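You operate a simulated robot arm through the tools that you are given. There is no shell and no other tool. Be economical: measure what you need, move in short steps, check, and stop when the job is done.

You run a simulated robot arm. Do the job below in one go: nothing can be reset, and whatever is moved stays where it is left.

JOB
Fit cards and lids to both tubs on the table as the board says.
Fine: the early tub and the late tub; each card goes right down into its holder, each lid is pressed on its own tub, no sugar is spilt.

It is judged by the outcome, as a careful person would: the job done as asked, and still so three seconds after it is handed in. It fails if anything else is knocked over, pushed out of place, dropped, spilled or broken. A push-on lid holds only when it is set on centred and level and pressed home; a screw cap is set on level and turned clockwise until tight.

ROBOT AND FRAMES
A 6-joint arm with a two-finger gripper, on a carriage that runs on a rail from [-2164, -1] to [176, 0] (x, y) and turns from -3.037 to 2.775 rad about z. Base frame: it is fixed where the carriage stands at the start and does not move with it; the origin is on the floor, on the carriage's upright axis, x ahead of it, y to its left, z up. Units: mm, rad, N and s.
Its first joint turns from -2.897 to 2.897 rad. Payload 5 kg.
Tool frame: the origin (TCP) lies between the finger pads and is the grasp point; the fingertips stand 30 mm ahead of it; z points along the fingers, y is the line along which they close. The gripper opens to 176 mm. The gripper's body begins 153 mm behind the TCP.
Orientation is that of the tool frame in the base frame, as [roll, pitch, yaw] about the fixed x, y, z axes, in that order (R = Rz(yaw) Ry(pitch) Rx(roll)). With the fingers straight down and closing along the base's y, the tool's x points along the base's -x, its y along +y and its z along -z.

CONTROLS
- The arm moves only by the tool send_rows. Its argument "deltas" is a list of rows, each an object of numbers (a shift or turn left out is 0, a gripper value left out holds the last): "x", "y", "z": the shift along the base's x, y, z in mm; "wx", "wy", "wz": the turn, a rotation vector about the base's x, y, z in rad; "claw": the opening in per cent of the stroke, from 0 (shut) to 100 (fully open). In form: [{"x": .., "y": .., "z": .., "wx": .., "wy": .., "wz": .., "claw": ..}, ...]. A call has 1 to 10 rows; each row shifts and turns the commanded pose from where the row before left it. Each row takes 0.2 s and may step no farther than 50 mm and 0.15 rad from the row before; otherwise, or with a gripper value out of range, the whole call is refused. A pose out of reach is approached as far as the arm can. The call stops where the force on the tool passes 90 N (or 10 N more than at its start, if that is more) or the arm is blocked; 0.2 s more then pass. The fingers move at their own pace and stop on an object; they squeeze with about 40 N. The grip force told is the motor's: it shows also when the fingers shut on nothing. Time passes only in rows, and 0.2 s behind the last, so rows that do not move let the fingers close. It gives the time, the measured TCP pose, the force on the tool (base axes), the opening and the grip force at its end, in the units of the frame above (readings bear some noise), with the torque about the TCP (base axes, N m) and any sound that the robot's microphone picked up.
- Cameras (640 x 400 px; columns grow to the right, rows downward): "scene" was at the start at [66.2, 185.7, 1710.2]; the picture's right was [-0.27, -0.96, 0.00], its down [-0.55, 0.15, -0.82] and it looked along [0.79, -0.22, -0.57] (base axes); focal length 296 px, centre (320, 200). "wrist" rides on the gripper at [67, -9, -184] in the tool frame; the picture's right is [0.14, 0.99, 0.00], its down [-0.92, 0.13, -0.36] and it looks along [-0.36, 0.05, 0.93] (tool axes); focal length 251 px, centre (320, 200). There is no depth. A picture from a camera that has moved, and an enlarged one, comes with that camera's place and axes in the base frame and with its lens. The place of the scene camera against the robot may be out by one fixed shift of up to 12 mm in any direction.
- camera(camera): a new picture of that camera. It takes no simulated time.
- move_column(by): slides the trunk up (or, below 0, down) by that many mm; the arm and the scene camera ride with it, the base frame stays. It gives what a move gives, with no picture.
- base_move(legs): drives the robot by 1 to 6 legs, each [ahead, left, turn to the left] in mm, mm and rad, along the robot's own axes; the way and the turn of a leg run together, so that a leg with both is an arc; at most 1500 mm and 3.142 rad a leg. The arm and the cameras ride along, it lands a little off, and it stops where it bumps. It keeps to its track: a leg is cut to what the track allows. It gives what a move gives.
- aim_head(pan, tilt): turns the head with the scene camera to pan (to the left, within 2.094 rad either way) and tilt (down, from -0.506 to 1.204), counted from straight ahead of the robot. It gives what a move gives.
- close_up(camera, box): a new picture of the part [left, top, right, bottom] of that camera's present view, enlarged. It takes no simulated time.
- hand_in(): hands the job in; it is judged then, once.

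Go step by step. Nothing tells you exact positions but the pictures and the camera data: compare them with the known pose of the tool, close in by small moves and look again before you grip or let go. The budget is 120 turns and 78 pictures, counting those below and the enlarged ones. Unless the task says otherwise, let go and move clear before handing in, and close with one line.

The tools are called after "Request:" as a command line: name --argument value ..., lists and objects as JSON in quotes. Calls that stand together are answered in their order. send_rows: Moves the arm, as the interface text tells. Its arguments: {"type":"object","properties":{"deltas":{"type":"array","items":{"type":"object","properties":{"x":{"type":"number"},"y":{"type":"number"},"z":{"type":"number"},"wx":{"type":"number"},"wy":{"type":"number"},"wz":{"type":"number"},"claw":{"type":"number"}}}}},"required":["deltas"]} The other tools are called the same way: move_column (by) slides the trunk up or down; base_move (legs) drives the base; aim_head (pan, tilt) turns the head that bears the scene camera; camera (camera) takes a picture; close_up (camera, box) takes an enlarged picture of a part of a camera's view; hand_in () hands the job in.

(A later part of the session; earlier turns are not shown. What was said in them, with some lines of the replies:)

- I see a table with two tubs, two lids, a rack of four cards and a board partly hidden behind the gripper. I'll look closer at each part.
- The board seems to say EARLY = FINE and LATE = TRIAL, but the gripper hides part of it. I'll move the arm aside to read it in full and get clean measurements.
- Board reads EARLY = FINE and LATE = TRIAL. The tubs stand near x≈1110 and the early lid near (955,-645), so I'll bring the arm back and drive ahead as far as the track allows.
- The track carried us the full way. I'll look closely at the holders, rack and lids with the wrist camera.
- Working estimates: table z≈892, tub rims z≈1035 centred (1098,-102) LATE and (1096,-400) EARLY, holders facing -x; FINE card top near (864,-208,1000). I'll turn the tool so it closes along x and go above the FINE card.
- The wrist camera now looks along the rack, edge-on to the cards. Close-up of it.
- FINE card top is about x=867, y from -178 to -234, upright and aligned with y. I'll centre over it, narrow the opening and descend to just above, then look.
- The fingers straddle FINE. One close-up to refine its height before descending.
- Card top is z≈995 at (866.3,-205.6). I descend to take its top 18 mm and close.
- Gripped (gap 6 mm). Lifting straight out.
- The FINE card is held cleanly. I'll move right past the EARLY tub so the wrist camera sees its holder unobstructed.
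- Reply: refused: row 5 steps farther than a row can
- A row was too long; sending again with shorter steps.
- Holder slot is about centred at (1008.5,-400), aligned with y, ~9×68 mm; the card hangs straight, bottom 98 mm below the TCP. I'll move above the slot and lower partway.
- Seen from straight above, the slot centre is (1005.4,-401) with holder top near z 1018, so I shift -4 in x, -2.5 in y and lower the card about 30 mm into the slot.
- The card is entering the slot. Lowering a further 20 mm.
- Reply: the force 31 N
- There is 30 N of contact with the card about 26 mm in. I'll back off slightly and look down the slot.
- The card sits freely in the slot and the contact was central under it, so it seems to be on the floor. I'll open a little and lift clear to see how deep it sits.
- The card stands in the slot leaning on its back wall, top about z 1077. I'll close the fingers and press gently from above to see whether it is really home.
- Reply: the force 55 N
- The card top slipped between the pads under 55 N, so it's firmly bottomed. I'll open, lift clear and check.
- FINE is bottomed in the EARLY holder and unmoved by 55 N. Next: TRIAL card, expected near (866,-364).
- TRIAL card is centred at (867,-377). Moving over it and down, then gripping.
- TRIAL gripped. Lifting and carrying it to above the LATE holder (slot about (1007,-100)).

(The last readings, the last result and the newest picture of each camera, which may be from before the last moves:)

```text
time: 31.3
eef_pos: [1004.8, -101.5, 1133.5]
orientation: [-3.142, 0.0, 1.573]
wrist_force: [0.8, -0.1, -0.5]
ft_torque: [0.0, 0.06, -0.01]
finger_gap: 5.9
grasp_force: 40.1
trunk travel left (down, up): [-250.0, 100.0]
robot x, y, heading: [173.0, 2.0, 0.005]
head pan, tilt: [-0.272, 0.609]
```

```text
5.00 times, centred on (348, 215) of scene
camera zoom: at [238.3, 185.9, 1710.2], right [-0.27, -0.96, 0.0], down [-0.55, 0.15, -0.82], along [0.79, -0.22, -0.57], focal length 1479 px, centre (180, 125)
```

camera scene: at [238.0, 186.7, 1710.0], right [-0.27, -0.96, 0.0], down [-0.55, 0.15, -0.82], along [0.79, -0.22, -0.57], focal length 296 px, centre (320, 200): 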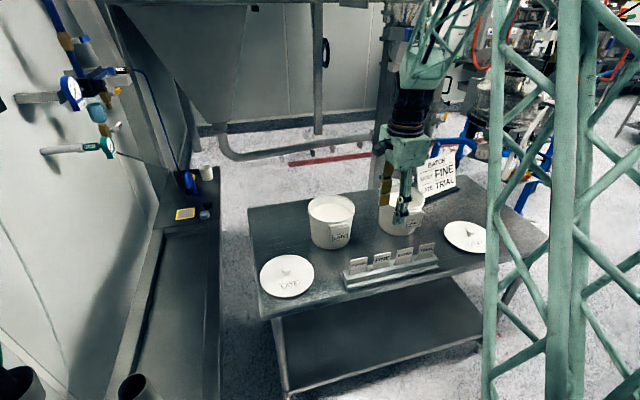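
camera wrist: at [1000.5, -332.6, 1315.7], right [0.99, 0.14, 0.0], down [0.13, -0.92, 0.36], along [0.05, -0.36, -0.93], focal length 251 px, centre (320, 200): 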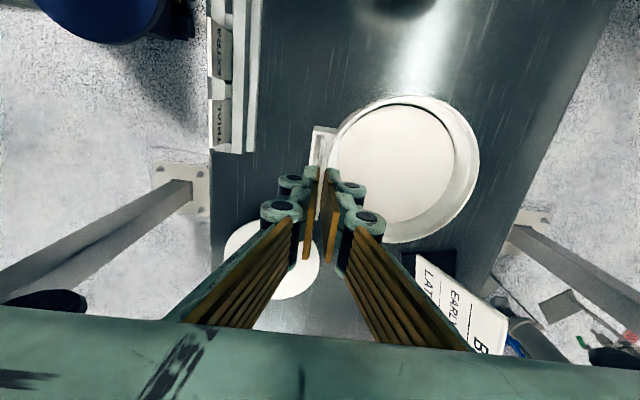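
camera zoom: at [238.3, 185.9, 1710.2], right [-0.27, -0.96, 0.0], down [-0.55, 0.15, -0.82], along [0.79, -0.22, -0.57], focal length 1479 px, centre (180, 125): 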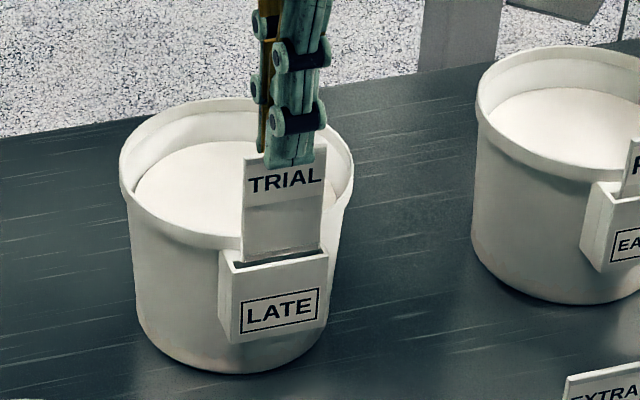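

The TRIAL card is right over the LATE slot. Lowering in steps with a tiny yaw trim.

Request:
send_rows --deltas '[{"wz": -0.015}, {"z": -10}, {"z": -10}, {"z": -8}, {}]'

Request:
close_up --camera "wrist" --box '[272, 100, 400, 180]'

```text
time: 32.5
eef_pos: [1004.3, -101.6, 1104.8]
orientation: [-3.141, 0.0, 1.558]
wrist_force: [0.8, 0.2, -0.5]
ft_torque: [0.02, 0.01, 0.0]
finger_gap: 6.0
grasp_force: 40.5
trunk travel left (down, up): [-250.0, 100.0]
robot x, y, heading: [173.8, -3.1, 0.003]
head pan, tilt: [-0.272, 0.609]
```

```text
5.00 times, centred on (336, 140) of wrist
camera zoom: at [996.3, -34.8, 1287.4], right [0.99, 0.13, 0.0], down [0.12, -0.92, 0.36], along [0.05, -0.36, -0.93], focal length 1257 px, centre (240, 500)
```

zoom: 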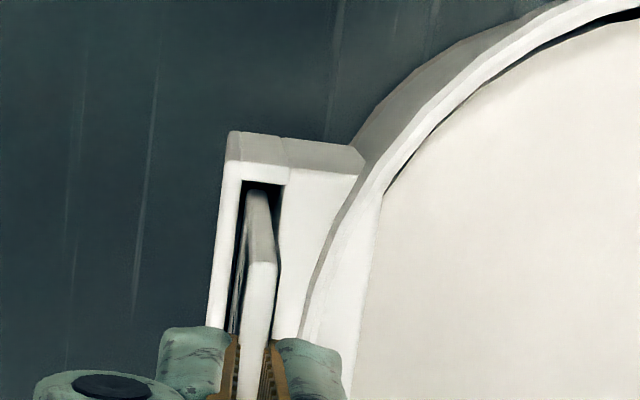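

Request:
send_rows --deltas '[{"z": -6}, {"z": -5}, {"z": -4}, {"z": -3}, {}]'

```text
time: 33.7
eef_pos: [1003.4, -101.0, 1088.8]
orientation: [3.138, 0.0, 1.558]
wrist_force: [-2.2, 1.0, 38.2]
ft_torque: [0.07, 0.12, 0.12]
finger_gap: 6.0
grasp_force: 40.0
trunk travel left (down, up): [-250.0, 100.0]
robot x, y, heading: [175.7, 1.0, 0.002]
head pan, tilt: [-0.272, 0.609]
```

Contact at the same height as the first card, so it's on the holder floor. Releasing and lifting clear.

Request:
send_rows --deltas '[{"z": 3}, {"claw": 8}, {"claw": 14}, {}, {"z": 15}, {"z": 30}, {"z": 40}, {}]'

Request:
close_up --camera "scene" --box '[290, 175, 450, 275]'

Request:
camera --camera "wrist"

```text
time: 35.5
eef_pos: [1003.4, -99.2, 1174.1]
orientation: [-3.139, 0.0, 1.558]
wrist_force: [-0.5, 0.7, 0.9]
ft_torque: [-0.03, -0.11, 0.01]
finger_gap: 24.5
grasp_force: 0.1
trunk travel left (down, up): [-250.0, 100.0]
robot x, y, heading: [169.0, 1.9, -0.003]
head pan, tilt: [-0.272, 0.609]
```

```text
4.00 times, centred on (370, 225) of scene
camera zoom: at [237.5, 186.1, 1710.1], right [-0.27, -0.96, 0.0], down [-0.55, 0.15, -0.82], along [0.79, -0.22, -0.57], focal length 1183 px, centre (120, 100)
```

zoom: 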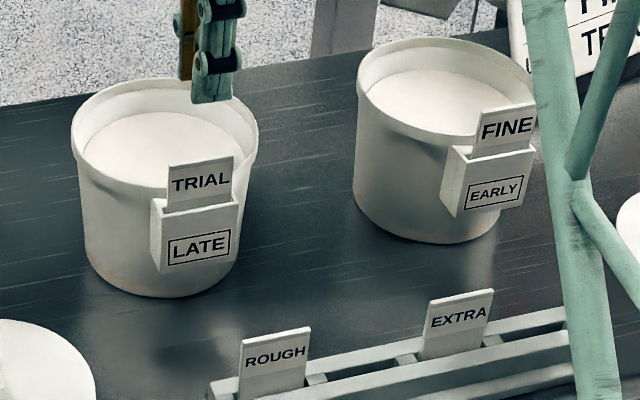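

```text
32 pictures are left
camera wrist: at [996.0, -33.6, 1357.6], right [0.99, 0.13, 0.0], down [0.12, -0.92, 0.36], along [0.05, -0.36, -0.93], focal length 251 px, centre (320, 200)
```

wrist: 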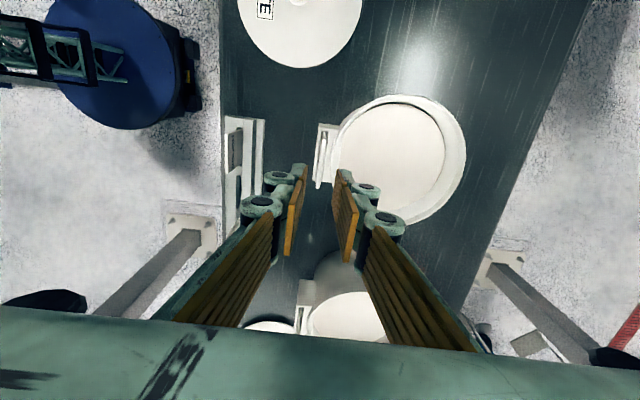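

Both cards sit equally deep and upright. Now the tub centres: I'll hover so the wrist camera is nearly straight above the LATE tub.

Request:
send_rows --deltas '[{"z": 30, "x": 30}, {"z": 20, "x": 40}, {"x": 33, "y": -30}, {"y": -40}, {"y": -30}, {}]'

Request:
camera --camera "wrist"

```text
time: 37.1
eef_pos: [1105.5, -115.2, 1218.3]
orientation: [-3.122, 0.002, 1.64]
wrist_force: [0.6, -0.6, -0.3]
ft_torque: [0.18, 0.03, 0.0]
finger_gap: 24.6
grasp_force: 0.1
trunk travel left (down, up): [-250.0, 100.0]
robot x, y, heading: [165.7, -1.9, 0.067]
head pan, tilt: [-0.272, 0.609]
stopped in row 6: the arm was blocked; the commanded pose is now the measured one
```

```text
31 pictures are left
camera wrist: at [1096.2, -49.2, 1399.9], right [0.98, 0.21, -0.02], down [0.2, -0.91, 0.36], along [0.06, -0.36, -0.93], focal length 251 px, centre (320, 200)
```

wrist: 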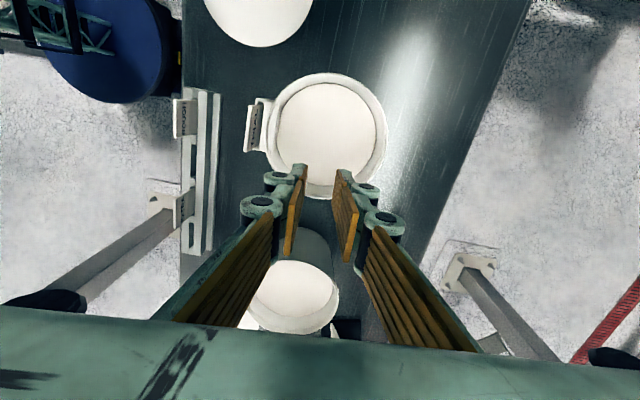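

The arm was blocked there and the carriage twisted slightly, so I'll back off and check it recovers.

Request:
send_rows --deltas '[{"x": -30}, {"x": -30}, {}]'

Request:
camera --camera "scene"

```text
time: 37.9
eef_pos: [1052.0, -133.9, 1220.4]
orientation: [-3.131, -0.002, 1.625]
wrist_force: [0.6, 1.4, -0.1]
ft_torque: [-0.18, 0.02, 0.0]
finger_gap: 24.6
grasp_force: 0.1
trunk travel left (down, up): [-250.0, 100.0]
robot x, y, heading: [168.7, 1.5, 0.054]
head pan, tilt: [-0.272, 0.609]
```

```text
30 pictures are left
camera scene: at [226.2, 189.6, 1710.9], right [-0.22, -0.98, 0.0], down [-0.56, 0.12, -0.82], along [0.8, -0.18, -0.57], focal length 296 px, centre (320, 200)
```

scene: 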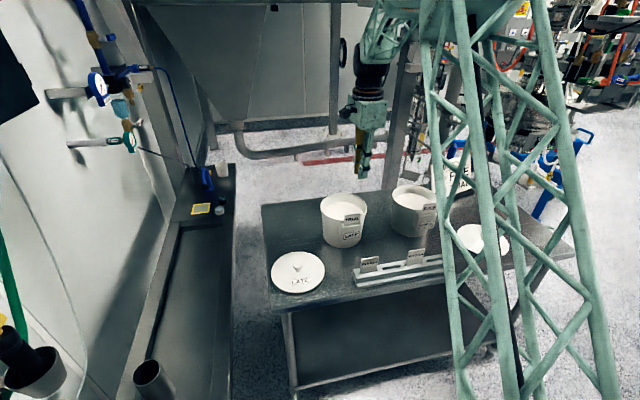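

The carriage has been turned about 0.055 rad, so something blocked an upper part of the arm. I'll look up with the head to find out what.

Request:
aim_head --pan -0.35 --tilt 0.0

Request:
camera --camera "scene"

```text
time: 38.9
eef_pos: [1050.7, -132.8, 1216.7]
orientation: [-3.128, -0.003, 1.63]
wrist_force: [-0.1, -0.9, -0.8]
ft_torque: [0.0, 0.03, 0.0]
finger_gap: 24.8
grasp_force: 0.0
trunk travel left (down, up): [-250.0, 100.0]
robot x, y, heading: [171.3, -1.8, 0.059]
head pan, tilt: [-0.351, 0.0]
```

```text
29 pictures are left
camera scene: at [225.4, 182.0, 1766.0], right [-0.29, -0.96, 0.0], down [0.0, 0.0, -1.0], along [0.96, -0.29, 0.0], focal length 296 px, centre (320, 200)
```

scene: 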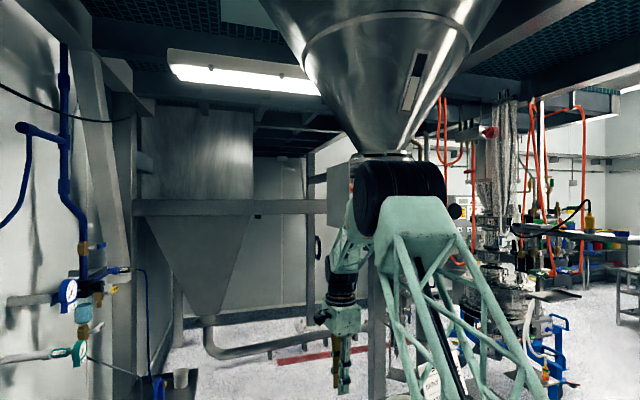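

The elbow touched the hopper's outlet above. I'll pull the arm back, then lower the trunk so the elbow stays well below the hopper.

Request:
send_rows --deltas '[{"x": -40, "y": -20}, {"x": -40, "y": -20}, {"x": -40, "y": -20}, {}]'

Request:
move_column --by -120

Request:
base_move --legs '[[0, 0, -0.057]]'

Request:
camera --camera "scene"

```text
time: 39.9
eef_pos: [928.8, -192.4, 1218.2]
orientation: [-3.127, -0.004, 1.63]
wrist_force: [-0.8, 0.0, 0.4]
ft_torque: [0.08, -0.12, 0.01]
finger_gap: 24.4
grasp_force: 0.2
trunk travel left (down, up): [-250.0, 100.0]
robot x, y, heading: [173.3, 1.2, 0.057]
head pan, tilt: [-0.351, 0.0]
```

```text
time: 41.4
eef_pos: [930.6, -192.0, 1099.0]
orientation: [-3.127, -0.002, 1.63]
wrist_force: [0.5, 1.3, 0.0]
ft_torque: [-0.01, -0.02, 0.0]
finger_gap: 24.7
grasp_force: 0.1
trunk travel left (down, up): [-130.0, 220.0]
robot x, y, heading: [174.9, 1.7, 0.056]
head pan, tilt: [-0.351, 0.0]
```

```text
time: 42.3
eef_pos: [917.8, -235.0, 1097.4]
orientation: [-3.129, -0.003, 1.572]
wrist_force: [0.2, 0.8, -0.3]
ft_torque: [-0.05, -0.01, -0.01]
finger_gap: 24.9
grasp_force: 0.0
trunk travel left (down, up): [-130.0, 220.0]
robot x, y, heading: [170.7, 1.7, -0.002]
head pan, tilt: [-0.351, 0.0]
```

```text
28 pictures are left
camera scene: at [235.6, 178.8, 1646.1], right [-0.34, -0.94, 0.0], down [0.0, 0.0, -1.0], along [0.94, -0.34, 0.0], focal length 296 px, centre (320, 200)
```

scene: 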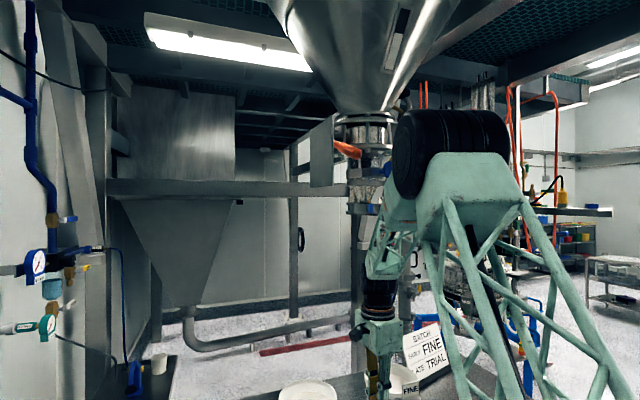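

The elbow is still fairly high, so I'll raise the tool, lower the trunk the rest of the way, and correct the small tool tilt.

Request:
send_rows --deltas '[{"z": 40, "wy": -0.0126}, {"z": 40}, {"z": 45}, {}]'

Request:
move_column --by -125

Request:
aim_head --pan -0.3 --tilt 0.3

Request:
camera --camera "scene"

```text
time: 43.3
eef_pos: [916.6, -232.6, 1223.0]
orientation: [-3.14, -0.003, 1.574]
wrist_force: [-0.4, 0.2, 0.3]
ft_torque: [-0.08, -0.11, 0.01]
finger_gap: 24.5
grasp_force: 0.1
trunk travel left (down, up): [-130.0, 220.0]
robot x, y, heading: [171.1, -1.2, 0.001]
head pan, tilt: [-0.351, 0.0]
```

```text
time: 44.8
eef_pos: [917.2, -233.7, 1098.5]
orientation: [-3.14, -0.005, 1.573]
wrist_force: [0.1, 0.2, -0.2]
ft_torque: [-0.02, -0.04, -0.02]
finger_gap: 24.6
grasp_force: 0.0
trunk travel left (down, up): [-5.0, 345.0]
robot x, y, heading: [166.8, 1.2, -0.001]
head pan, tilt: [-0.351, 0.0]
```

```text
time: 45.6
eef_pos: [916.9, -233.5, 1097.9]
orientation: [-3.14, -0.004, 1.573]
wrist_force: [0.2, 0.3, -0.3]
ft_torque: [-0.03, 0.02, 0.02]
finger_gap: 24.5
grasp_force: 0.0
trunk travel left (down, up): [-5.0, 345.0]
robot x, y, heading: [170.5, -1.7, 0.002]
head pan, tilt: [-0.3, 0.3]
```

```text
27 pictures are left
camera scene: at [240.2, 181.9, 1493.4], right [-0.3, -0.96, 0.0], down [-0.28, 0.09, -0.96], along [0.91, -0.28, -0.29], focal length 296 px, centre (320, 200)
```

scene: 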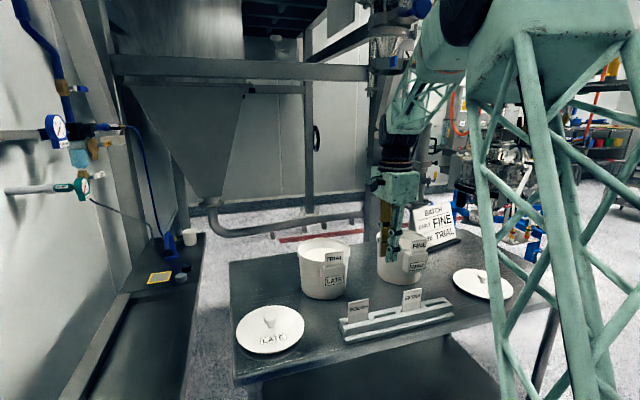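

Elbow is now well below the hopper. Retry the hover for viewing the LATE tub from above.

Request:
send_rows --deltas '[{"z": 40, "wx": -0.004}, {"z": 40}, {"z": 30, "x": 20}, {"x": 45}, {"x": 45}, {"x": 45, "y": 10}, {"x": 30, "y": 20}, {}]'

Request:
close_up --camera "wrist" --box '[200, 0, 440, 150]'

```text
time: 47.4
eef_pos: [1104.0, -203.6, 1206.6]
orientation: [-3.14, 0.0, 1.572]
wrist_force: [0.8, 0.8, -0.6]
ft_torque: [-0.14, 0.14, 0.02]
finger_gap: 24.5
grasp_force: 0.1
trunk travel left (down, up): [-5.0, 345.0]
robot x, y, heading: [173.1, 1.2, -0.002]
head pan, tilt: [-0.3, 0.3]
```

```text
2.67 times, centred on (320, 75) of wrist
camera zoom: at [1095.3, -137.3, 1389.8], right [0.99, 0.14, 0.0], down [0.13, -0.92, 0.36], along [0.05, -0.36, -0.93], focal length 670 px, centre (320, 533)
```

zoom: 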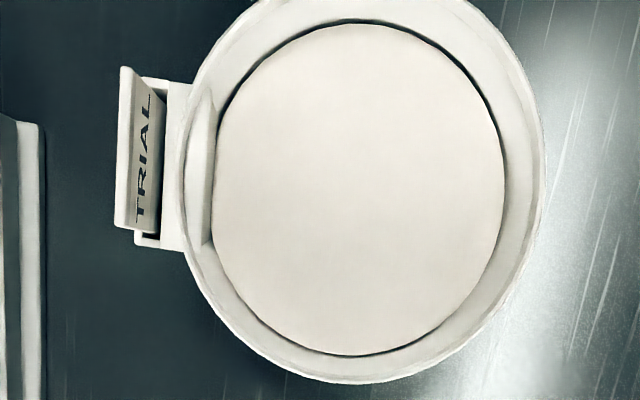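

Clear view: LATE tub centre ≈ (1108,-104), rim radius ≈ 83. Now test the reach towards the EARLY tub and view it.

Request:
send_rows --deltas '[{"y": -45}, {"y": -45}, {"y": -45}, {"y": -45}, {"y": -45}, {}]'

Request:
camera --camera "wrist"

```text
time: 48.8
eef_pos: [1102.2, -432.0, 1207.2]
orientation: [-3.14, -0.001, 1.572]
wrist_force: [0.7, -1.5, -1.5]
ft_torque: [0.28, 0.08, 0.0]
finger_gap: 24.9
grasp_force: 0.1
trunk travel left (down, up): [-5.0, 345.0]
robot x, y, heading: [169.2, 0.0, -0.001]
head pan, tilt: [-0.3, 0.3]
```

```text
25 pictures are left
camera wrist: at [1094.6, -365.5, 1390.1], right [0.99, 0.14, 0.0], down [0.13, -0.92, 0.36], along [0.05, -0.36, -0.93], focal length 251 px, centre (320, 200)
```

wrist: 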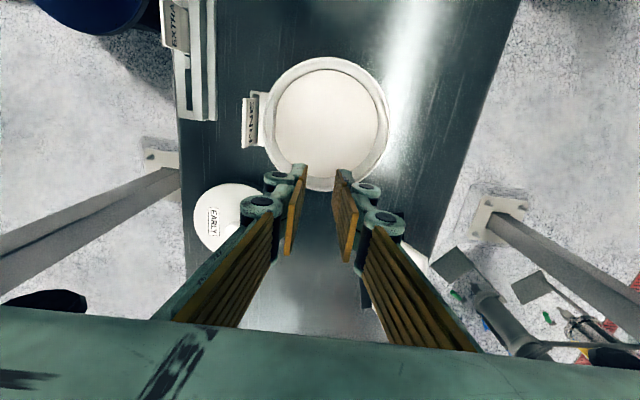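

Reach is fine with the lowered trunk. Close-up for the EARLY tub's centre.

Request:
close_up --camera "wrist" --box '[214, 50, 438, 190]'

```text
2.86 times, centred on (326, 120) of wrist
camera zoom: at [1094.6, -365.5, 1390.1], right [0.99, 0.14, 0.0], down [0.13, -0.92, 0.36], along [0.05, -0.36, -0.93], focal length 718 px, centre (303, 429)
```

zoom: 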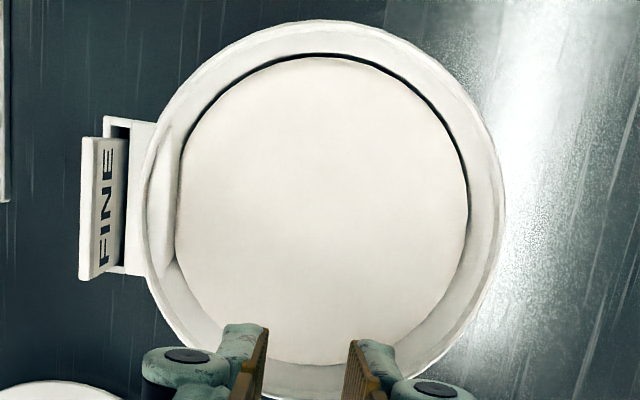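

EARLY tub centre ≈ (1107.5,-399.5). Now to the EARLY lid: retreat in x first, then move right with fingers opened to look down on the knob.

Request:
send_rows --deltas '[{"x": -45, "claw": 50}, {"x": -45}, {"x": -45}, {"x": -40}, {"y": -45}, {"y": -45}, {"y": -45}, {"y": -40}, {"z": -30}, {}]'

Request:
camera --camera "wrist"

```text
time: 51.0
eef_pos: [927.6, -603.5, 1177.3]
orientation: [-3.139, 0.003, 1.573]
wrist_force: [-0.1, 0.1, 0.8]
ft_torque: [0.0, 0.01, 0.0]
finger_gap: 87.6
grasp_force: 0.0
trunk travel left (down, up): [-5.0, 345.0]
robot x, y, heading: [170.8, -1.8, 0.001]
head pan, tilt: [-0.3, 0.3]
```

```text
23 pictures are left
camera wrist: at [919.3, -538.0, 1360.3], right [0.99, 0.14, 0.0], down [0.13, -0.92, 0.36], along [0.05, -0.36, -0.93], focal length 251 px, centre (320, 200)
```

wrist: 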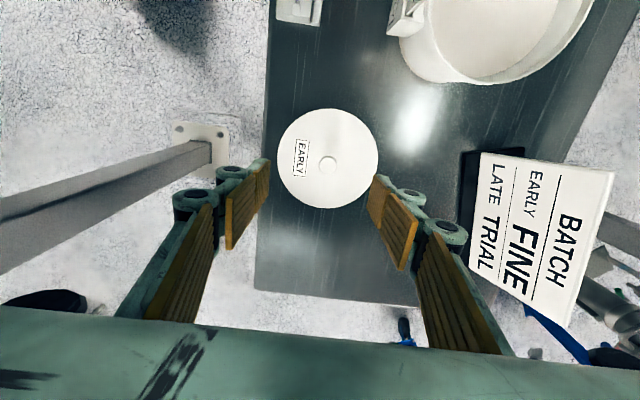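

Request:
close_up --camera "wrist" --box '[264, 100, 392, 220]'

```text
3.33 times, centred on (328, 160) of wrist
camera zoom: at [919.3, -538.0, 1360.3], right [0.99, 0.14, 0.0], down [0.13, -0.92, 0.36], along [0.05, -0.36, -0.93], focal length 838 px, centre (293, 333)
```

zoom: 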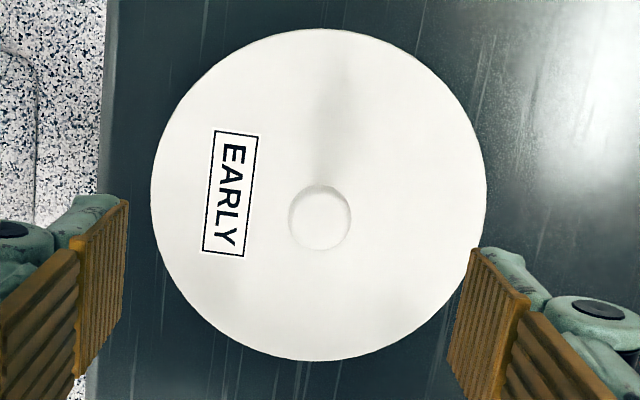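

EARLY lid is centred at (946.8,-638.3), knob about 32 mm across with top near z 930. Moving over it and descending most of the way, then checking.

Request:
send_rows --deltas '[{"x": 19.2, "y": -34.8}, {"z": -45}, {"z": -45}, {"z": -45}, {"z": -35}, {}]'

Request:
close_up --camera "wrist" --box '[240, 120, 400, 220]'

```text
time: 52.4
eef_pos: [948.7, -638.0, 1008.1]
orientation: [-3.14, 0.0, 1.572]
wrist_force: [-0.2, 0.0, -0.8]
ft_torque: [0.05, 0.06, 0.0]
finger_gap: 88.0
grasp_force: 0.1
trunk travel left (down, up): [-5.0, 345.0]
robot x, y, heading: [167.0, -5.1, -0.0]
head pan, tilt: [-0.3, 0.3]
```

```text
4.00 times, centred on (320, 170) of wrist
camera zoom: at [939.3, -572.5, 1190.9], right [0.99, 0.14, 0.0], down [0.13, -0.92, 0.36], along [0.05, -0.36, -0.93], focal length 1006 px, centre (320, 320)
```

zoom: 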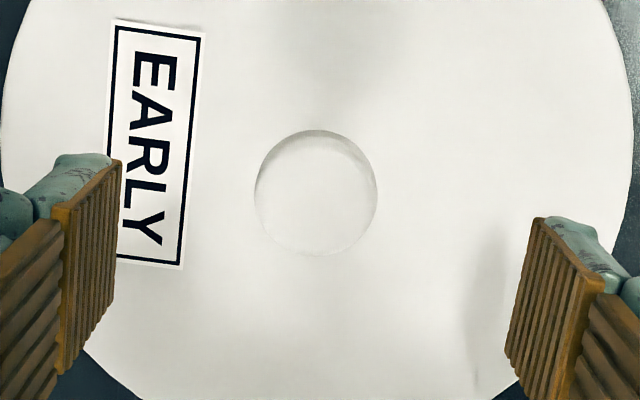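

Knob centre ≈ (947,-636), widest near z 933. Descend to TCP z≈948 and close.

Request:
send_rows --deltas '[{"x": -1.5, "y": 1.5, "z": -30}, {"z": -30}, {}, {"claw": 25}, {"claw": 0}, {}, {}, {}]'

Request:
close_up --camera "wrist" --box '[240, 120, 400, 220]'

```text
time: 54.2
eef_pos: [945.2, -636.4, 948.1]
orientation: [-3.14, 0.001, 1.571]
wrist_force: [0.6, 0.3, 1.0]
ft_torque: [0.01, -0.02, -0.01]
finger_gap: 30.7
grasp_force: 40.2
trunk travel left (down, up): [-5.0, 345.0]
robot x, y, heading: [171.8, -1.3, 0.002]
head pan, tilt: [-0.3, 0.3]
```

```text
4.00 times, centred on (320, 170) of wrist
camera zoom: at [937.3, -571.1, 1130.6], right [0.99, 0.14, 0.0], down [0.13, -0.92, 0.36], along [0.05, -0.36, -0.93], focal length 1006 px, centre (320, 320)
```

zoom: 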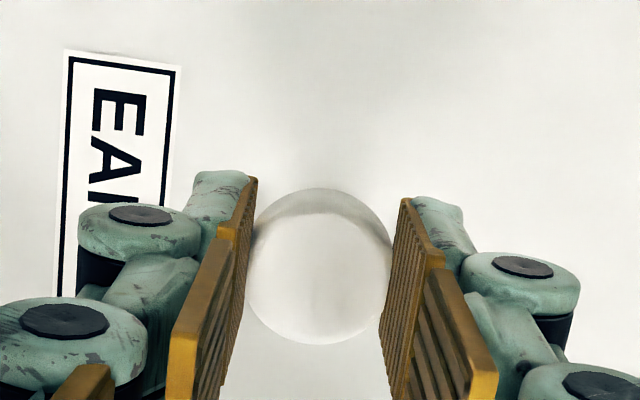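

Gripped at 30.7 mm. Lifting the EARLY lid slowly.

Request:
send_rows --deltas '[{"z": 8}, {"z": 15}, {"z": 30}, {"z": 40}, {"z": 45}, {"z": 45}, {"z": 45}, {"z": 22}, {}, {}]'

Request:
camera --camera "wrist"

Request:
camera --camera "scene"

```text
time: 56.4
eef_pos: [944.8, -636.1, 1198.0]
orientation: [-3.14, 0.001, 1.573]
wrist_force: [-0.1, -0.4, 0.4]
ft_torque: [-0.01, 0.03, -0.02]
finger_gap: 30.7
grasp_force: 39.9
trunk travel left (down, up): [-5.0, 345.0]
robot x, y, heading: [170.3, -0.8, -0.003]
head pan, tilt: [-0.3, 0.3]
```

```text
19 pictures are left
camera wrist: at [936.6, -570.4, 1380.6], right [0.99, 0.14, 0.0], down [0.13, -0.92, 0.36], along [0.05, -0.36, -0.93], focal length 251 px, centre (320, 200)
```

wrist: 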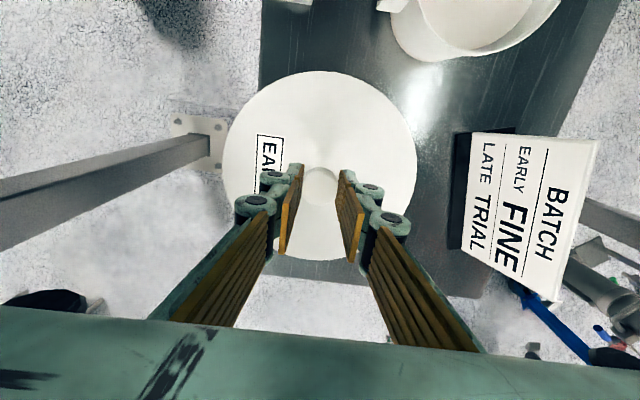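

```text
18 pictures are left
camera scene: at [240.3, 181.9, 1493.4], right [-0.3, -0.96, 0.0], down [-0.28, 0.09, -0.96], along [0.91, -0.28, -0.3], focal length 296 px, centre (320, 200)
```

scene: 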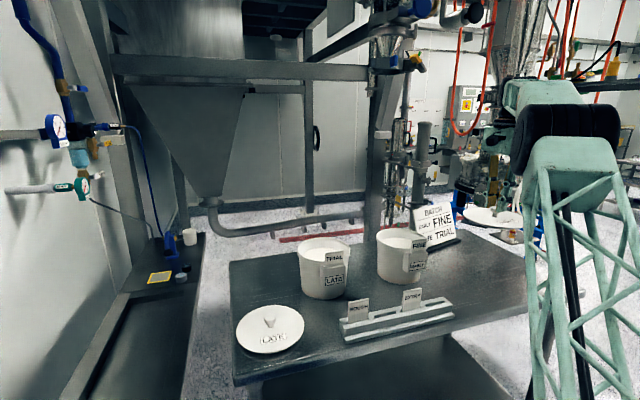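

The lid is up; I'll check in close-up whether it hangs level.

Request:
close_up --camera "scene" --box '[440, 180, 536, 240]'

Request:
close_up --camera "wrist" --box '[200, 60, 440, 280]'

```text
6.67 times, centred on (488, 210) of scene
camera zoom: at [240.3, 181.9, 1493.4], right [-0.3, -0.96, 0.0], down [-0.28, 0.09, -0.96], along [0.91, -0.28, -0.3], focal length 1972 px, centre (-800, 133)
```

zoom: 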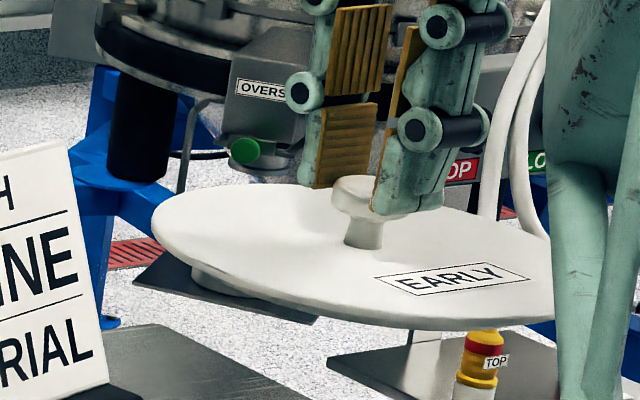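

```text
1.82 times, centred on (320, 170) of wrist
camera zoom: at [936.6, -570.4, 1380.6], right [0.99, 0.14, 0.0], down [0.13, -0.92, 0.36], along [0.05, -0.36, -0.93], focal length 457 px, centre (320, 254)
```

zoom: 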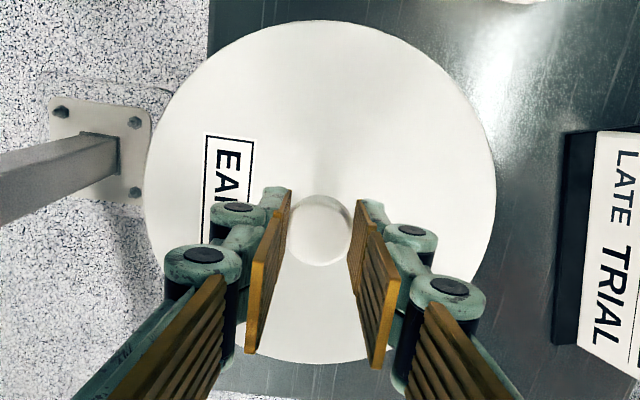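

The lid hangs level (matches the expected ellipse) and is centred on the tool within ~2 mm. Carrying it to above the EARLY tub centre.

Request:
send_rows --deltas '[{"y": 40}, {"y": 40}, {"y": 40}, {"y": 40}, {"y": 40}, {"y": 37, "x": 10}, {"x": 40}, {"x": 40}, {"x": 40}, {"x": 33}]'

Request:
send_rows --deltas '[{}, {"z": -30}, {"z": -25}, {}]'

Request:
close_up --camera "scene" --box '[360, 190, 456, 290]'

Request:
camera --camera "wrist"

```text
time: 58.6
eef_pos: [1108.8, -400.6, 1196.0]
orientation: [-3.137, 0.001, 1.572]
wrist_force: [-0.3, 0.5, -0.2]
ft_torque: [-0.02, -0.05, 0.01]
finger_gap: 30.6
grasp_force: 40.0
trunk travel left (down, up): [-5.0, 345.0]
robot x, y, heading: [167.4, 0.5, -0.0]
head pan, tilt: [-0.3, 0.3]
```

```text
time: 59.6
eef_pos: [1109.4, -399.4, 1143.8]
orientation: [-3.139, 0.0, 1.572]
wrist_force: [-0.6, -0.1, -0.7]
ft_torque: [0.01, 0.02, 0.0]
finger_gap: 30.7
grasp_force: 40.4
trunk travel left (down, up): [-5.0, 345.0]
robot x, y, heading: [168.1, -0.8, 0.006]
head pan, tilt: [-0.3, 0.3]
```

```text
4.00 times, centred on (408, 240) of scene
camera zoom: at [240.3, 181.9, 1493.4], right [-0.3, -0.96, 0.0], down [-0.28, 0.09, -0.96], along [0.91, -0.28, -0.3], focal length 1183 px, centre (-32, 40)
```

zoom: 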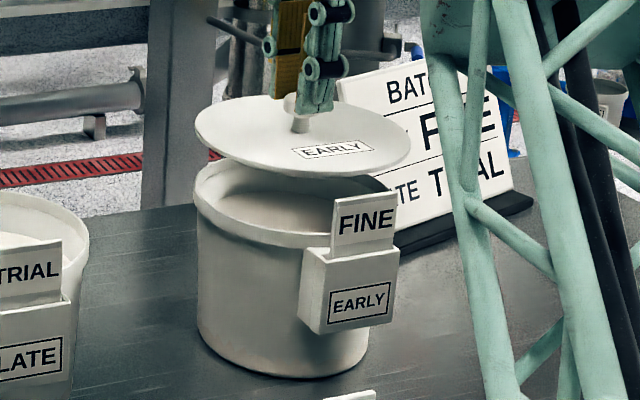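

```text
14 pictures are left
camera wrist: at [1100.4, -334.4, 1325.7], right [0.99, 0.14, 0.0], down [0.13, -0.92, 0.36], along [0.05, -0.36, -0.93], focal length 251 px, centre (320, 200)
```

wrist: 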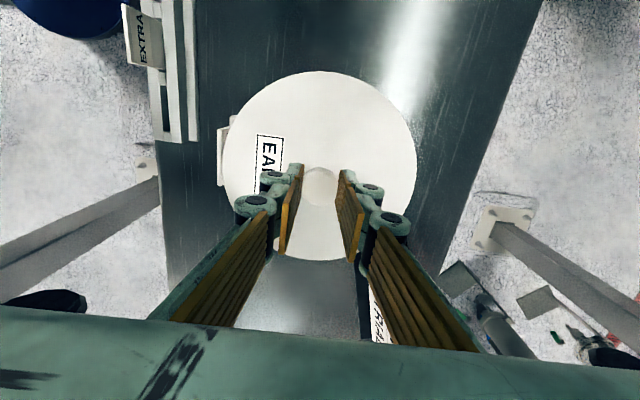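

It looks close; the scene view suggests the lid is ~3 mm too far right. I'll shift +2 mm in y, lower near the rim and look closer.

Request:
send_rows --deltas '[{"y": 2, "x": -1}, {"z": -15}, {"z": -12}, {"z": -8}, {}]'

Request:
close_up --camera "scene" --box '[380, 205, 444, 245]'

```text
time: 60.8
eef_pos: [1107.4, -398.4, 1107.2]
orientation: [-3.141, -0.002, 1.572]
wrist_force: [0.4, -0.6, -0.5]
ft_torque: [-0.03, 0.02, 0.01]
finger_gap: 30.2
grasp_force: 39.8
trunk travel left (down, up): [-5.0, 345.0]
robot x, y, heading: [172.3, 0.4, -0.004]
head pan, tilt: [-0.3, 0.3]
```

```text
10.00 times, centred on (412, 225) of scene
camera zoom: at [240.3, 181.9, 1493.4], right [-0.3, -0.96, 0.0], down [-0.28, 0.09, -0.96], along [0.91, -0.28, -0.3], focal length 2958 px, centre (-600, -50)
```

zoom: 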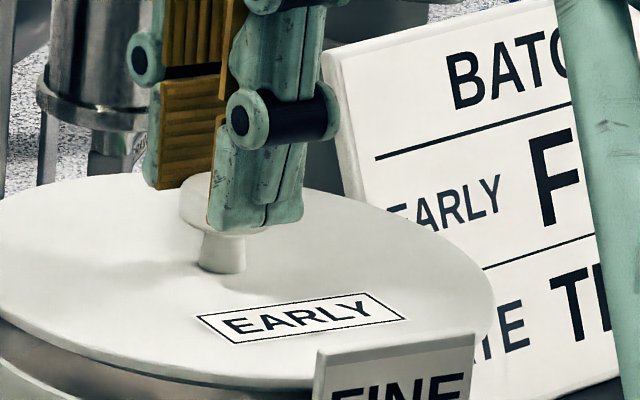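

Request:
close_up --camera "scene" --box '[368, 212, 448, 262]'

```text
8.00 times, centred on (408, 237) of scene
camera zoom: at [240.3, 181.9, 1493.4], right [-0.3, -0.96, 0.0], down [-0.28, 0.09, -0.96], along [0.91, -0.28, -0.3], focal length 2366 px, centre (-384, -96)
```

zoom: 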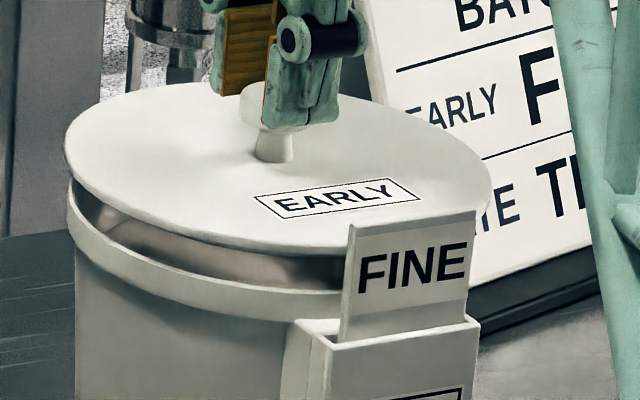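

Taking all views together the lid centre is about 2.5 mm toward -y of the tool. Trim (+1,+2) and lower gently to contact.

Request:
send_rows --deltas '[{"x": 1, "y": 2}, {"z": -4}, {"z": -3}, {"z": -3}, {}]'

```text
time: 62.0
eef_pos: [1107.1, -395.4, 1098.6]
orientation: [-3.139, 0.001, 1.573]
wrist_force: [-0.2, 0.2, -0.1]
ft_torque: [0.0, 0.01, 0.0]
finger_gap: 30.1
grasp_force: 40.3
trunk travel left (down, up): [-5.0, 345.0]
robot x, y, heading: [168.5, 2.1, -0.002]
head pan, tilt: [-0.3, 0.3]
```

Request:
send_rows --deltas '[{"z": -3}, {"z": -3}, {"z": -3}, {}]'

```text
time: 63.0
eef_pos: [1108.4, -395.8, 1090.0]
orientation: [-3.14, 0.0, 1.573]
wrist_force: [-2.9, -0.5, 1.0]
ft_torque: [-0.05, -0.02, -0.08]
finger_gap: 30.5
grasp_force: 40.3
trunk travel left (down, up): [-5.0, 345.0]
robot x, y, heading: [168.8, 4.2, -0.004]
head pan, tilt: [-0.3, 0.3]
```

Request:
send_rows --deltas '[{"x": -1, "z": -2}, {"z": -3}, {"z": -3}, {}]'

Request:
close_up --camera "scene" --box '[368, 212, 448, 262]'

```text
time: 64.0
eef_pos: [1107.2, -396.0, 1089.0]
orientation: [3.134, 0.006, 1.573]
wrist_force: [20.4, -8.8, 70.6]
ft_torque: [-0.71, -0.62, 0.01]
finger_gap: 31.2
grasp_force: 40.0
trunk travel left (down, up): [-5.0, 345.0]
robot x, y, heading: [174.8, 2.2, -0.002]
head pan, tilt: [-0.3, 0.3]
```

```text
8.00 times, centred on (408, 237) of scene
camera zoom: at [237.8, 183.1, 1493.9], right [-0.3, -0.96, 0.0], down [-0.28, 0.09, -0.96], along [0.91, -0.28, -0.29], focal length 2366 px, centre (-384, -96)
```

zoom: 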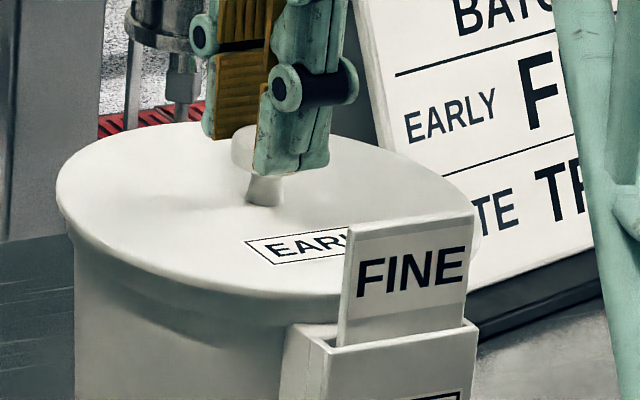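

The lid is on the rim with 70 N; no snap heard yet. I'll ease off, release the knob and view how it sits.

Request:
send_rows --deltas '[{"z": 3}, {"z": 2}, {"claw": 15}, {"claw": 25}, {}, {"z": 20}, {"z": 20}]'

Request:
close_up --camera "scene" --box '[368, 212, 448, 262]'

```text
time: 65.6
eef_pos: [1106.3, -396.0, 1125.9]
orientation: [-3.14, -0.002, 1.572]
wrist_force: [-0.6, 0.4, 0.1]
ft_torque: [-0.01, 0.01, 0.04]
finger_gap: 44.1
grasp_force: 0.1
trunk travel left (down, up): [-5.0, 345.0]
robot x, y, heading: [169.5, -2.7, -0.002]
head pan, tilt: [-0.3, 0.3]
heard: snap
```

```text
8.00 times, centred on (408, 237) of scene
camera zoom: at [240.2, 182.0, 1493.4], right [-0.3, -0.96, 0.0], down [-0.28, 0.09, -0.96], along [0.91, -0.28, -0.3], focal length 2366 px, centre (-384, -96)
```

zoom: 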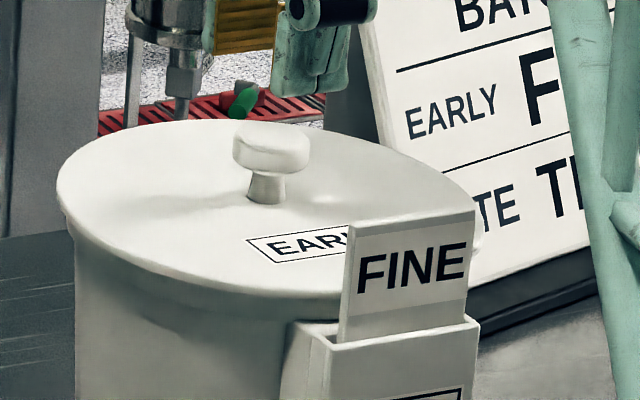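

A snap was heard and the lid sits level: EARLY is done. Now to the LATE lid near (937,110).

Request:
send_rows --deltas '[{"z": 27, "claw": 50}, {"z": 27}, {"x": -45}, {"x": -45}, {"x": -45}, {"x": -40}, {"y": 45}, {"y": 45}, {"y": 45}, {"y": 45}]'

Request:
send_rows --deltas '[{"y": 45}, {"y": 45}, {"y": 45}, {"y": 45}, {"y": 45}, {"y": 45}, {"y": 45}, {"y": 45}, {}]'

Request:
close_up --camera "wrist" --box '[240, 80, 432, 220]'

```text
time: 67.8
eef_pos: [931.2, -216.5, 1177.4]
orientation: [-3.141, 0.001, 1.573]
wrist_force: [0.0, -1.8, 0.0]
ft_torque: [0.33, 0.0, 0.0]
finger_gap: 88.2
grasp_force: 0.2
trunk travel left (down, up): [-5.0, 345.0]
robot x, y, heading: [169.8, -1.7, -0.007]
head pan, tilt: [-0.3, 0.3]
```

```text
time: 69.8
eef_pos: [932.7, 146.1, 1180.4]
orientation: [-3.14, 0.0, 1.572]
wrist_force: [0.3, 0.7, -1.0]
ft_torque: [-0.2, -0.01, -0.01]
finger_gap: 88.2
grasp_force: 0.1
trunk travel left (down, up): [-5.0, 345.0]
robot x, y, heading: [167.9, 0.4, 0.001]
head pan, tilt: [-0.3, 0.3]
```

```text
2.86 times, centred on (336, 150) of wrist
camera zoom: at [923.0, 210.5, 1362.3], right [0.99, 0.14, 0.0], down [0.13, -0.92, 0.36], along [0.05, -0.36, -0.93], focal length 718 px, centre (274, 343)
```

zoom: 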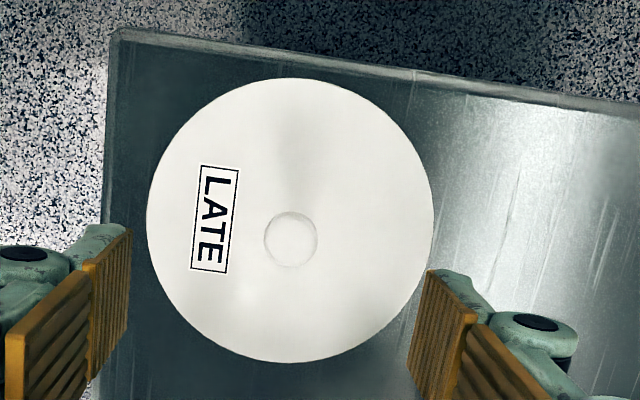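

LATE lid/knob is centred at (946.4,112.5). Descending and gripping the knob.

Request:
send_rows --deltas '[{"x": 13.7, "y": -33.4}, {"z": -45}, {"z": -45}, {"z": -45}, {"z": -45}, {"z": -30}, {"z": -22}, {}]'

Request:
close_up --camera "wrist" --box '[240, 120, 400, 220]'

```text
time: 71.6
eef_pos: [946.4, 111.3, 948.0]
orientation: [-3.138, 0.0, 1.572]
wrist_force: [0.2, -1.0, 0.3]
ft_torque: [-0.01, 0.01, 0.01]
finger_gap: 88.0
grasp_force: 0.0
trunk travel left (down, up): [-5.0, 345.0]
robot x, y, heading: [169.3, 1.0, 0.004]
head pan, tilt: [-0.3, 0.3]
```

```text
4.00 times, centred on (320, 170) of wrist
camera zoom: at [937.2, 176.7, 1130.2], right [0.99, 0.14, 0.0], down [0.13, -0.92, 0.36], along [0.05, -0.36, -0.93], focal length 1006 px, centre (320, 320)
```

zoom: 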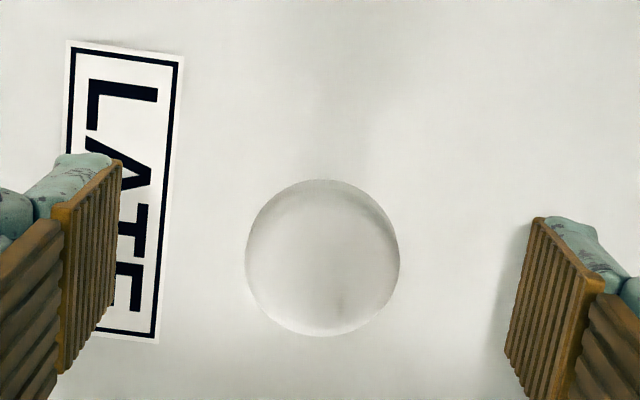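

Knob nearly central; shift +1.5 in y to match the first grip, then close and lift.

Request:
send_rows --deltas '[{"y": 1.5}, {"claw": 25}, {"claw": 0}, {}, {}, {}, {"z": 8}, {"z": 20}, {"z": 40}, {"z": 45}]'

Request:
send_rows --deltas '[{"z": 45}, {"z": 45}, {"z": 45}, {"y": -45}, {"y": -45}, {"y": -45}, {"y": -40}, {"y": -38}, {}]'

```text
time: 73.8
eef_pos: [945.4, 112.6, 1059.5]
orientation: [-3.138, 0.0, 1.574]
wrist_force: [1.0, 0.8, -0.8]
ft_torque: [-0.02, 0.15, 0.01]
finger_gap: 30.6
grasp_force: 40.1
trunk travel left (down, up): [-5.0, 345.0]
robot x, y, heading: [168.9, -3.1, 0.001]
head pan, tilt: [-0.3, 0.3]
```

```text
time: 75.8
eef_pos: [945.5, -101.1, 1196.1]
orientation: [-3.138, -0.001, 1.572]
wrist_force: [0.3, -1.0, -0.9]
ft_torque: [0.22, -0.01, -0.02]
finger_gap: 30.4
grasp_force: 40.0
trunk travel left (down, up): [-5.0, 345.0]
robot x, y, heading: [172.6, -2.9, -0.0]
head pan, tilt: [-0.3, 0.3]
```

Lid held. Moving over the LATE tub (target TCP ≈ (1107,-100)) and lowering near the rim.

Request:
send_rows --deltas '[{"x": 45}, {"x": 45}, {"x": 45}, {"x": 26.5, "y": 0.5}, {}, {"z": -40}, {"z": -30}, {"z": -18}, {}]'

Request:
close_up --camera "scene" --box '[285, 212, 365, 262]'

```text
time: 77.8
eef_pos: [1108.1, -100.5, 1107.5]
orientation: [-3.139, 0.002, 1.572]
wrist_force: [-0.4, -1.5, -1.6]
ft_torque: [0.01, 0.02, 0.01]
finger_gap: 30.7
grasp_force: 40.1
trunk travel left (down, up): [-5.0, 345.0]
robot x, y, heading: [171.7, -2.6, -0.002]
head pan, tilt: [-0.3, 0.3]
```

```text
8.00 times, centred on (325, 237) of scene
camera zoom: at [240.3, 181.9, 1493.4], right [-0.3, -0.96, 0.0], down [-0.28, 0.09, -0.96], along [0.91, -0.28, -0.3], focal length 2366 px, centre (280, -96)
```

zoom: 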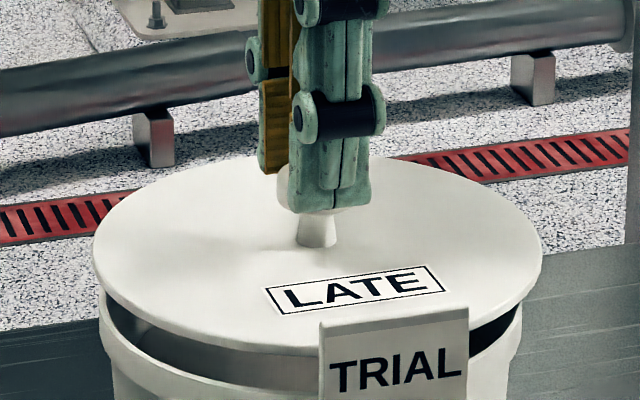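

The rim and lid edges show the lid ~2.9 mm too far right. Shift +2.7 mm in y, -1 in x, and lower gently.

Request:
send_rows --deltas '[{"y": 2.7, "x": -1}, {"z": -5}, {"z": -5}, {"z": -4}, {"z": -3}, {}]'

```text
time: 79.2
eef_pos: [1105.9, -97.9, 1090.9]
orientation: [-3.14, 0.0, 1.572]
wrist_force: [0.3, -0.3, -0.2]
ft_torque: [0.0, -0.04, -0.01]
finger_gap: 30.6
grasp_force: 39.8
trunk travel left (down, up): [-5.0, 345.0]
robot x, y, heading: [168.4, -0.6, -0.002]
head pan, tilt: [-0.3, 0.3]
```

Request:
send_rows --deltas '[{"x": 0.8, "z": -2}, {"z": -3}, {"z": -3}, {}]'

```text
time: 80.2
eef_pos: [1106.4, -97.5, 1088.1]
orientation: [3.135, 0.002, 1.572]
wrist_force: [11.9, -0.8, 63.3]
ft_torque: [-0.14, -0.4, 0.02]
finger_gap: 30.6
grasp_force: 40.2
trunk travel left (down, up): [-5.0, 345.0]
robot x, y, heading: [170.8, -2.1, -0.001]
head pan, tilt: [-0.3, 0.3]
heard: snap
```

Snap heard for the LATE lid. Easing off, releasing and lifting clear.

Request:
send_rows --deltas '[{"z": 3}, {"z": 2}, {"claw": 15}, {"claw": 25}, {}, {"z": 25}, {"z": 40}, {"z": 40}, {"x": -40}, {"x": -40}]'

Request:
send_rows --deltas '[{"z": 30}, {"x": -40, "y": 20}, {"x": -40, "y": 30}, {"y": 45}, {"y": 45}, {"y": 45}, {"y": 45}, {}]'

Request:
close_up --camera "scene" --box '[220, 190, 480, 360]'

Request:
close_up --camera "scene" --box '[285, 205, 445, 305]'

```text
time: 82.4
eef_pos: [1027.5, -97.6, 1194.3]
orientation: [-3.14, -0.001, 1.572]
wrist_force: [0.7, -0.1, -0.1]
ft_torque: [-0.03, 0.07, 0.0]
finger_gap: 44.1
grasp_force: 0.0
trunk travel left (down, up): [-5.0, 345.0]
robot x, y, heading: [171.7, 2.5, 0.002]
head pan, tilt: [-0.3, 0.3]
```

```text
time: 84.2
eef_pos: [948.2, 134.3, 1222.6]
orientation: [-3.14, 0.001, 1.573]
wrist_force: [0.8, 1.1, -0.2]
ft_torque: [-0.22, -0.03, 0.01]
finger_gap: 44.1
grasp_force: 0.1
trunk travel left (down, up): [-5.0, 345.0]
robot x, y, heading: [169.0, 1.7, 0.002]
head pan, tilt: [-0.3, 0.3]
```

```text
2.35 times, centred on (350, 275) of scene
camera zoom: at [240.3, 182.7, 1493.3], right [-0.3, -0.96, 0.0], down [-0.28, 0.09, -0.96], along [0.91, -0.28, -0.3], focal length 696 px, centre (249, 24)
```

zoom: 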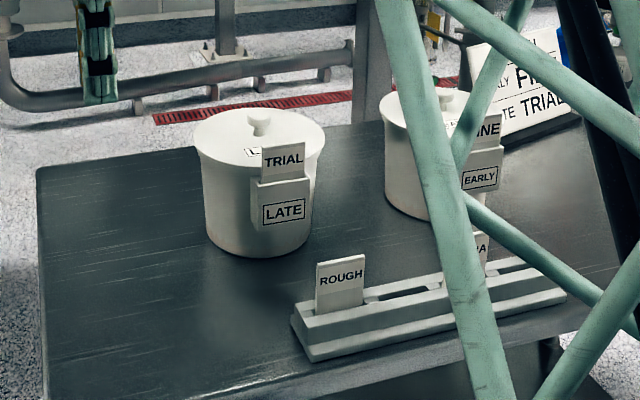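

```text
4.00 times, centred on (365, 255) of scene
camera zoom: at [240.3, 182.7, 1493.3], right [-0.3, -0.96, 0.0], down [-0.28, 0.09, -0.96], along [0.91, -0.28, -0.3], focal length 1183 px, centre (140, -20)
```

zoom: 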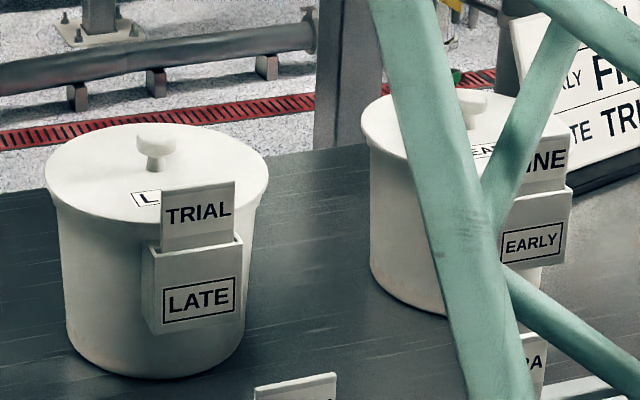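

Both tubs are lidded and level, with FINE in the EARLY holder and TRIAL in the LATE holder. The rack, the other cards and the board look undisturbed, and the arm is clear, so I'm handing in.

Request:
hand_in

```text
The job is handed in.
```

The job is handed in: FINE is in the early tub's holder and TRIAL in the late tub's, and each lid snapped onto its own tub, with no sugar seen spilt; the arm's elbow touched the overhead hopper outlet once on the way and I saw no damage.
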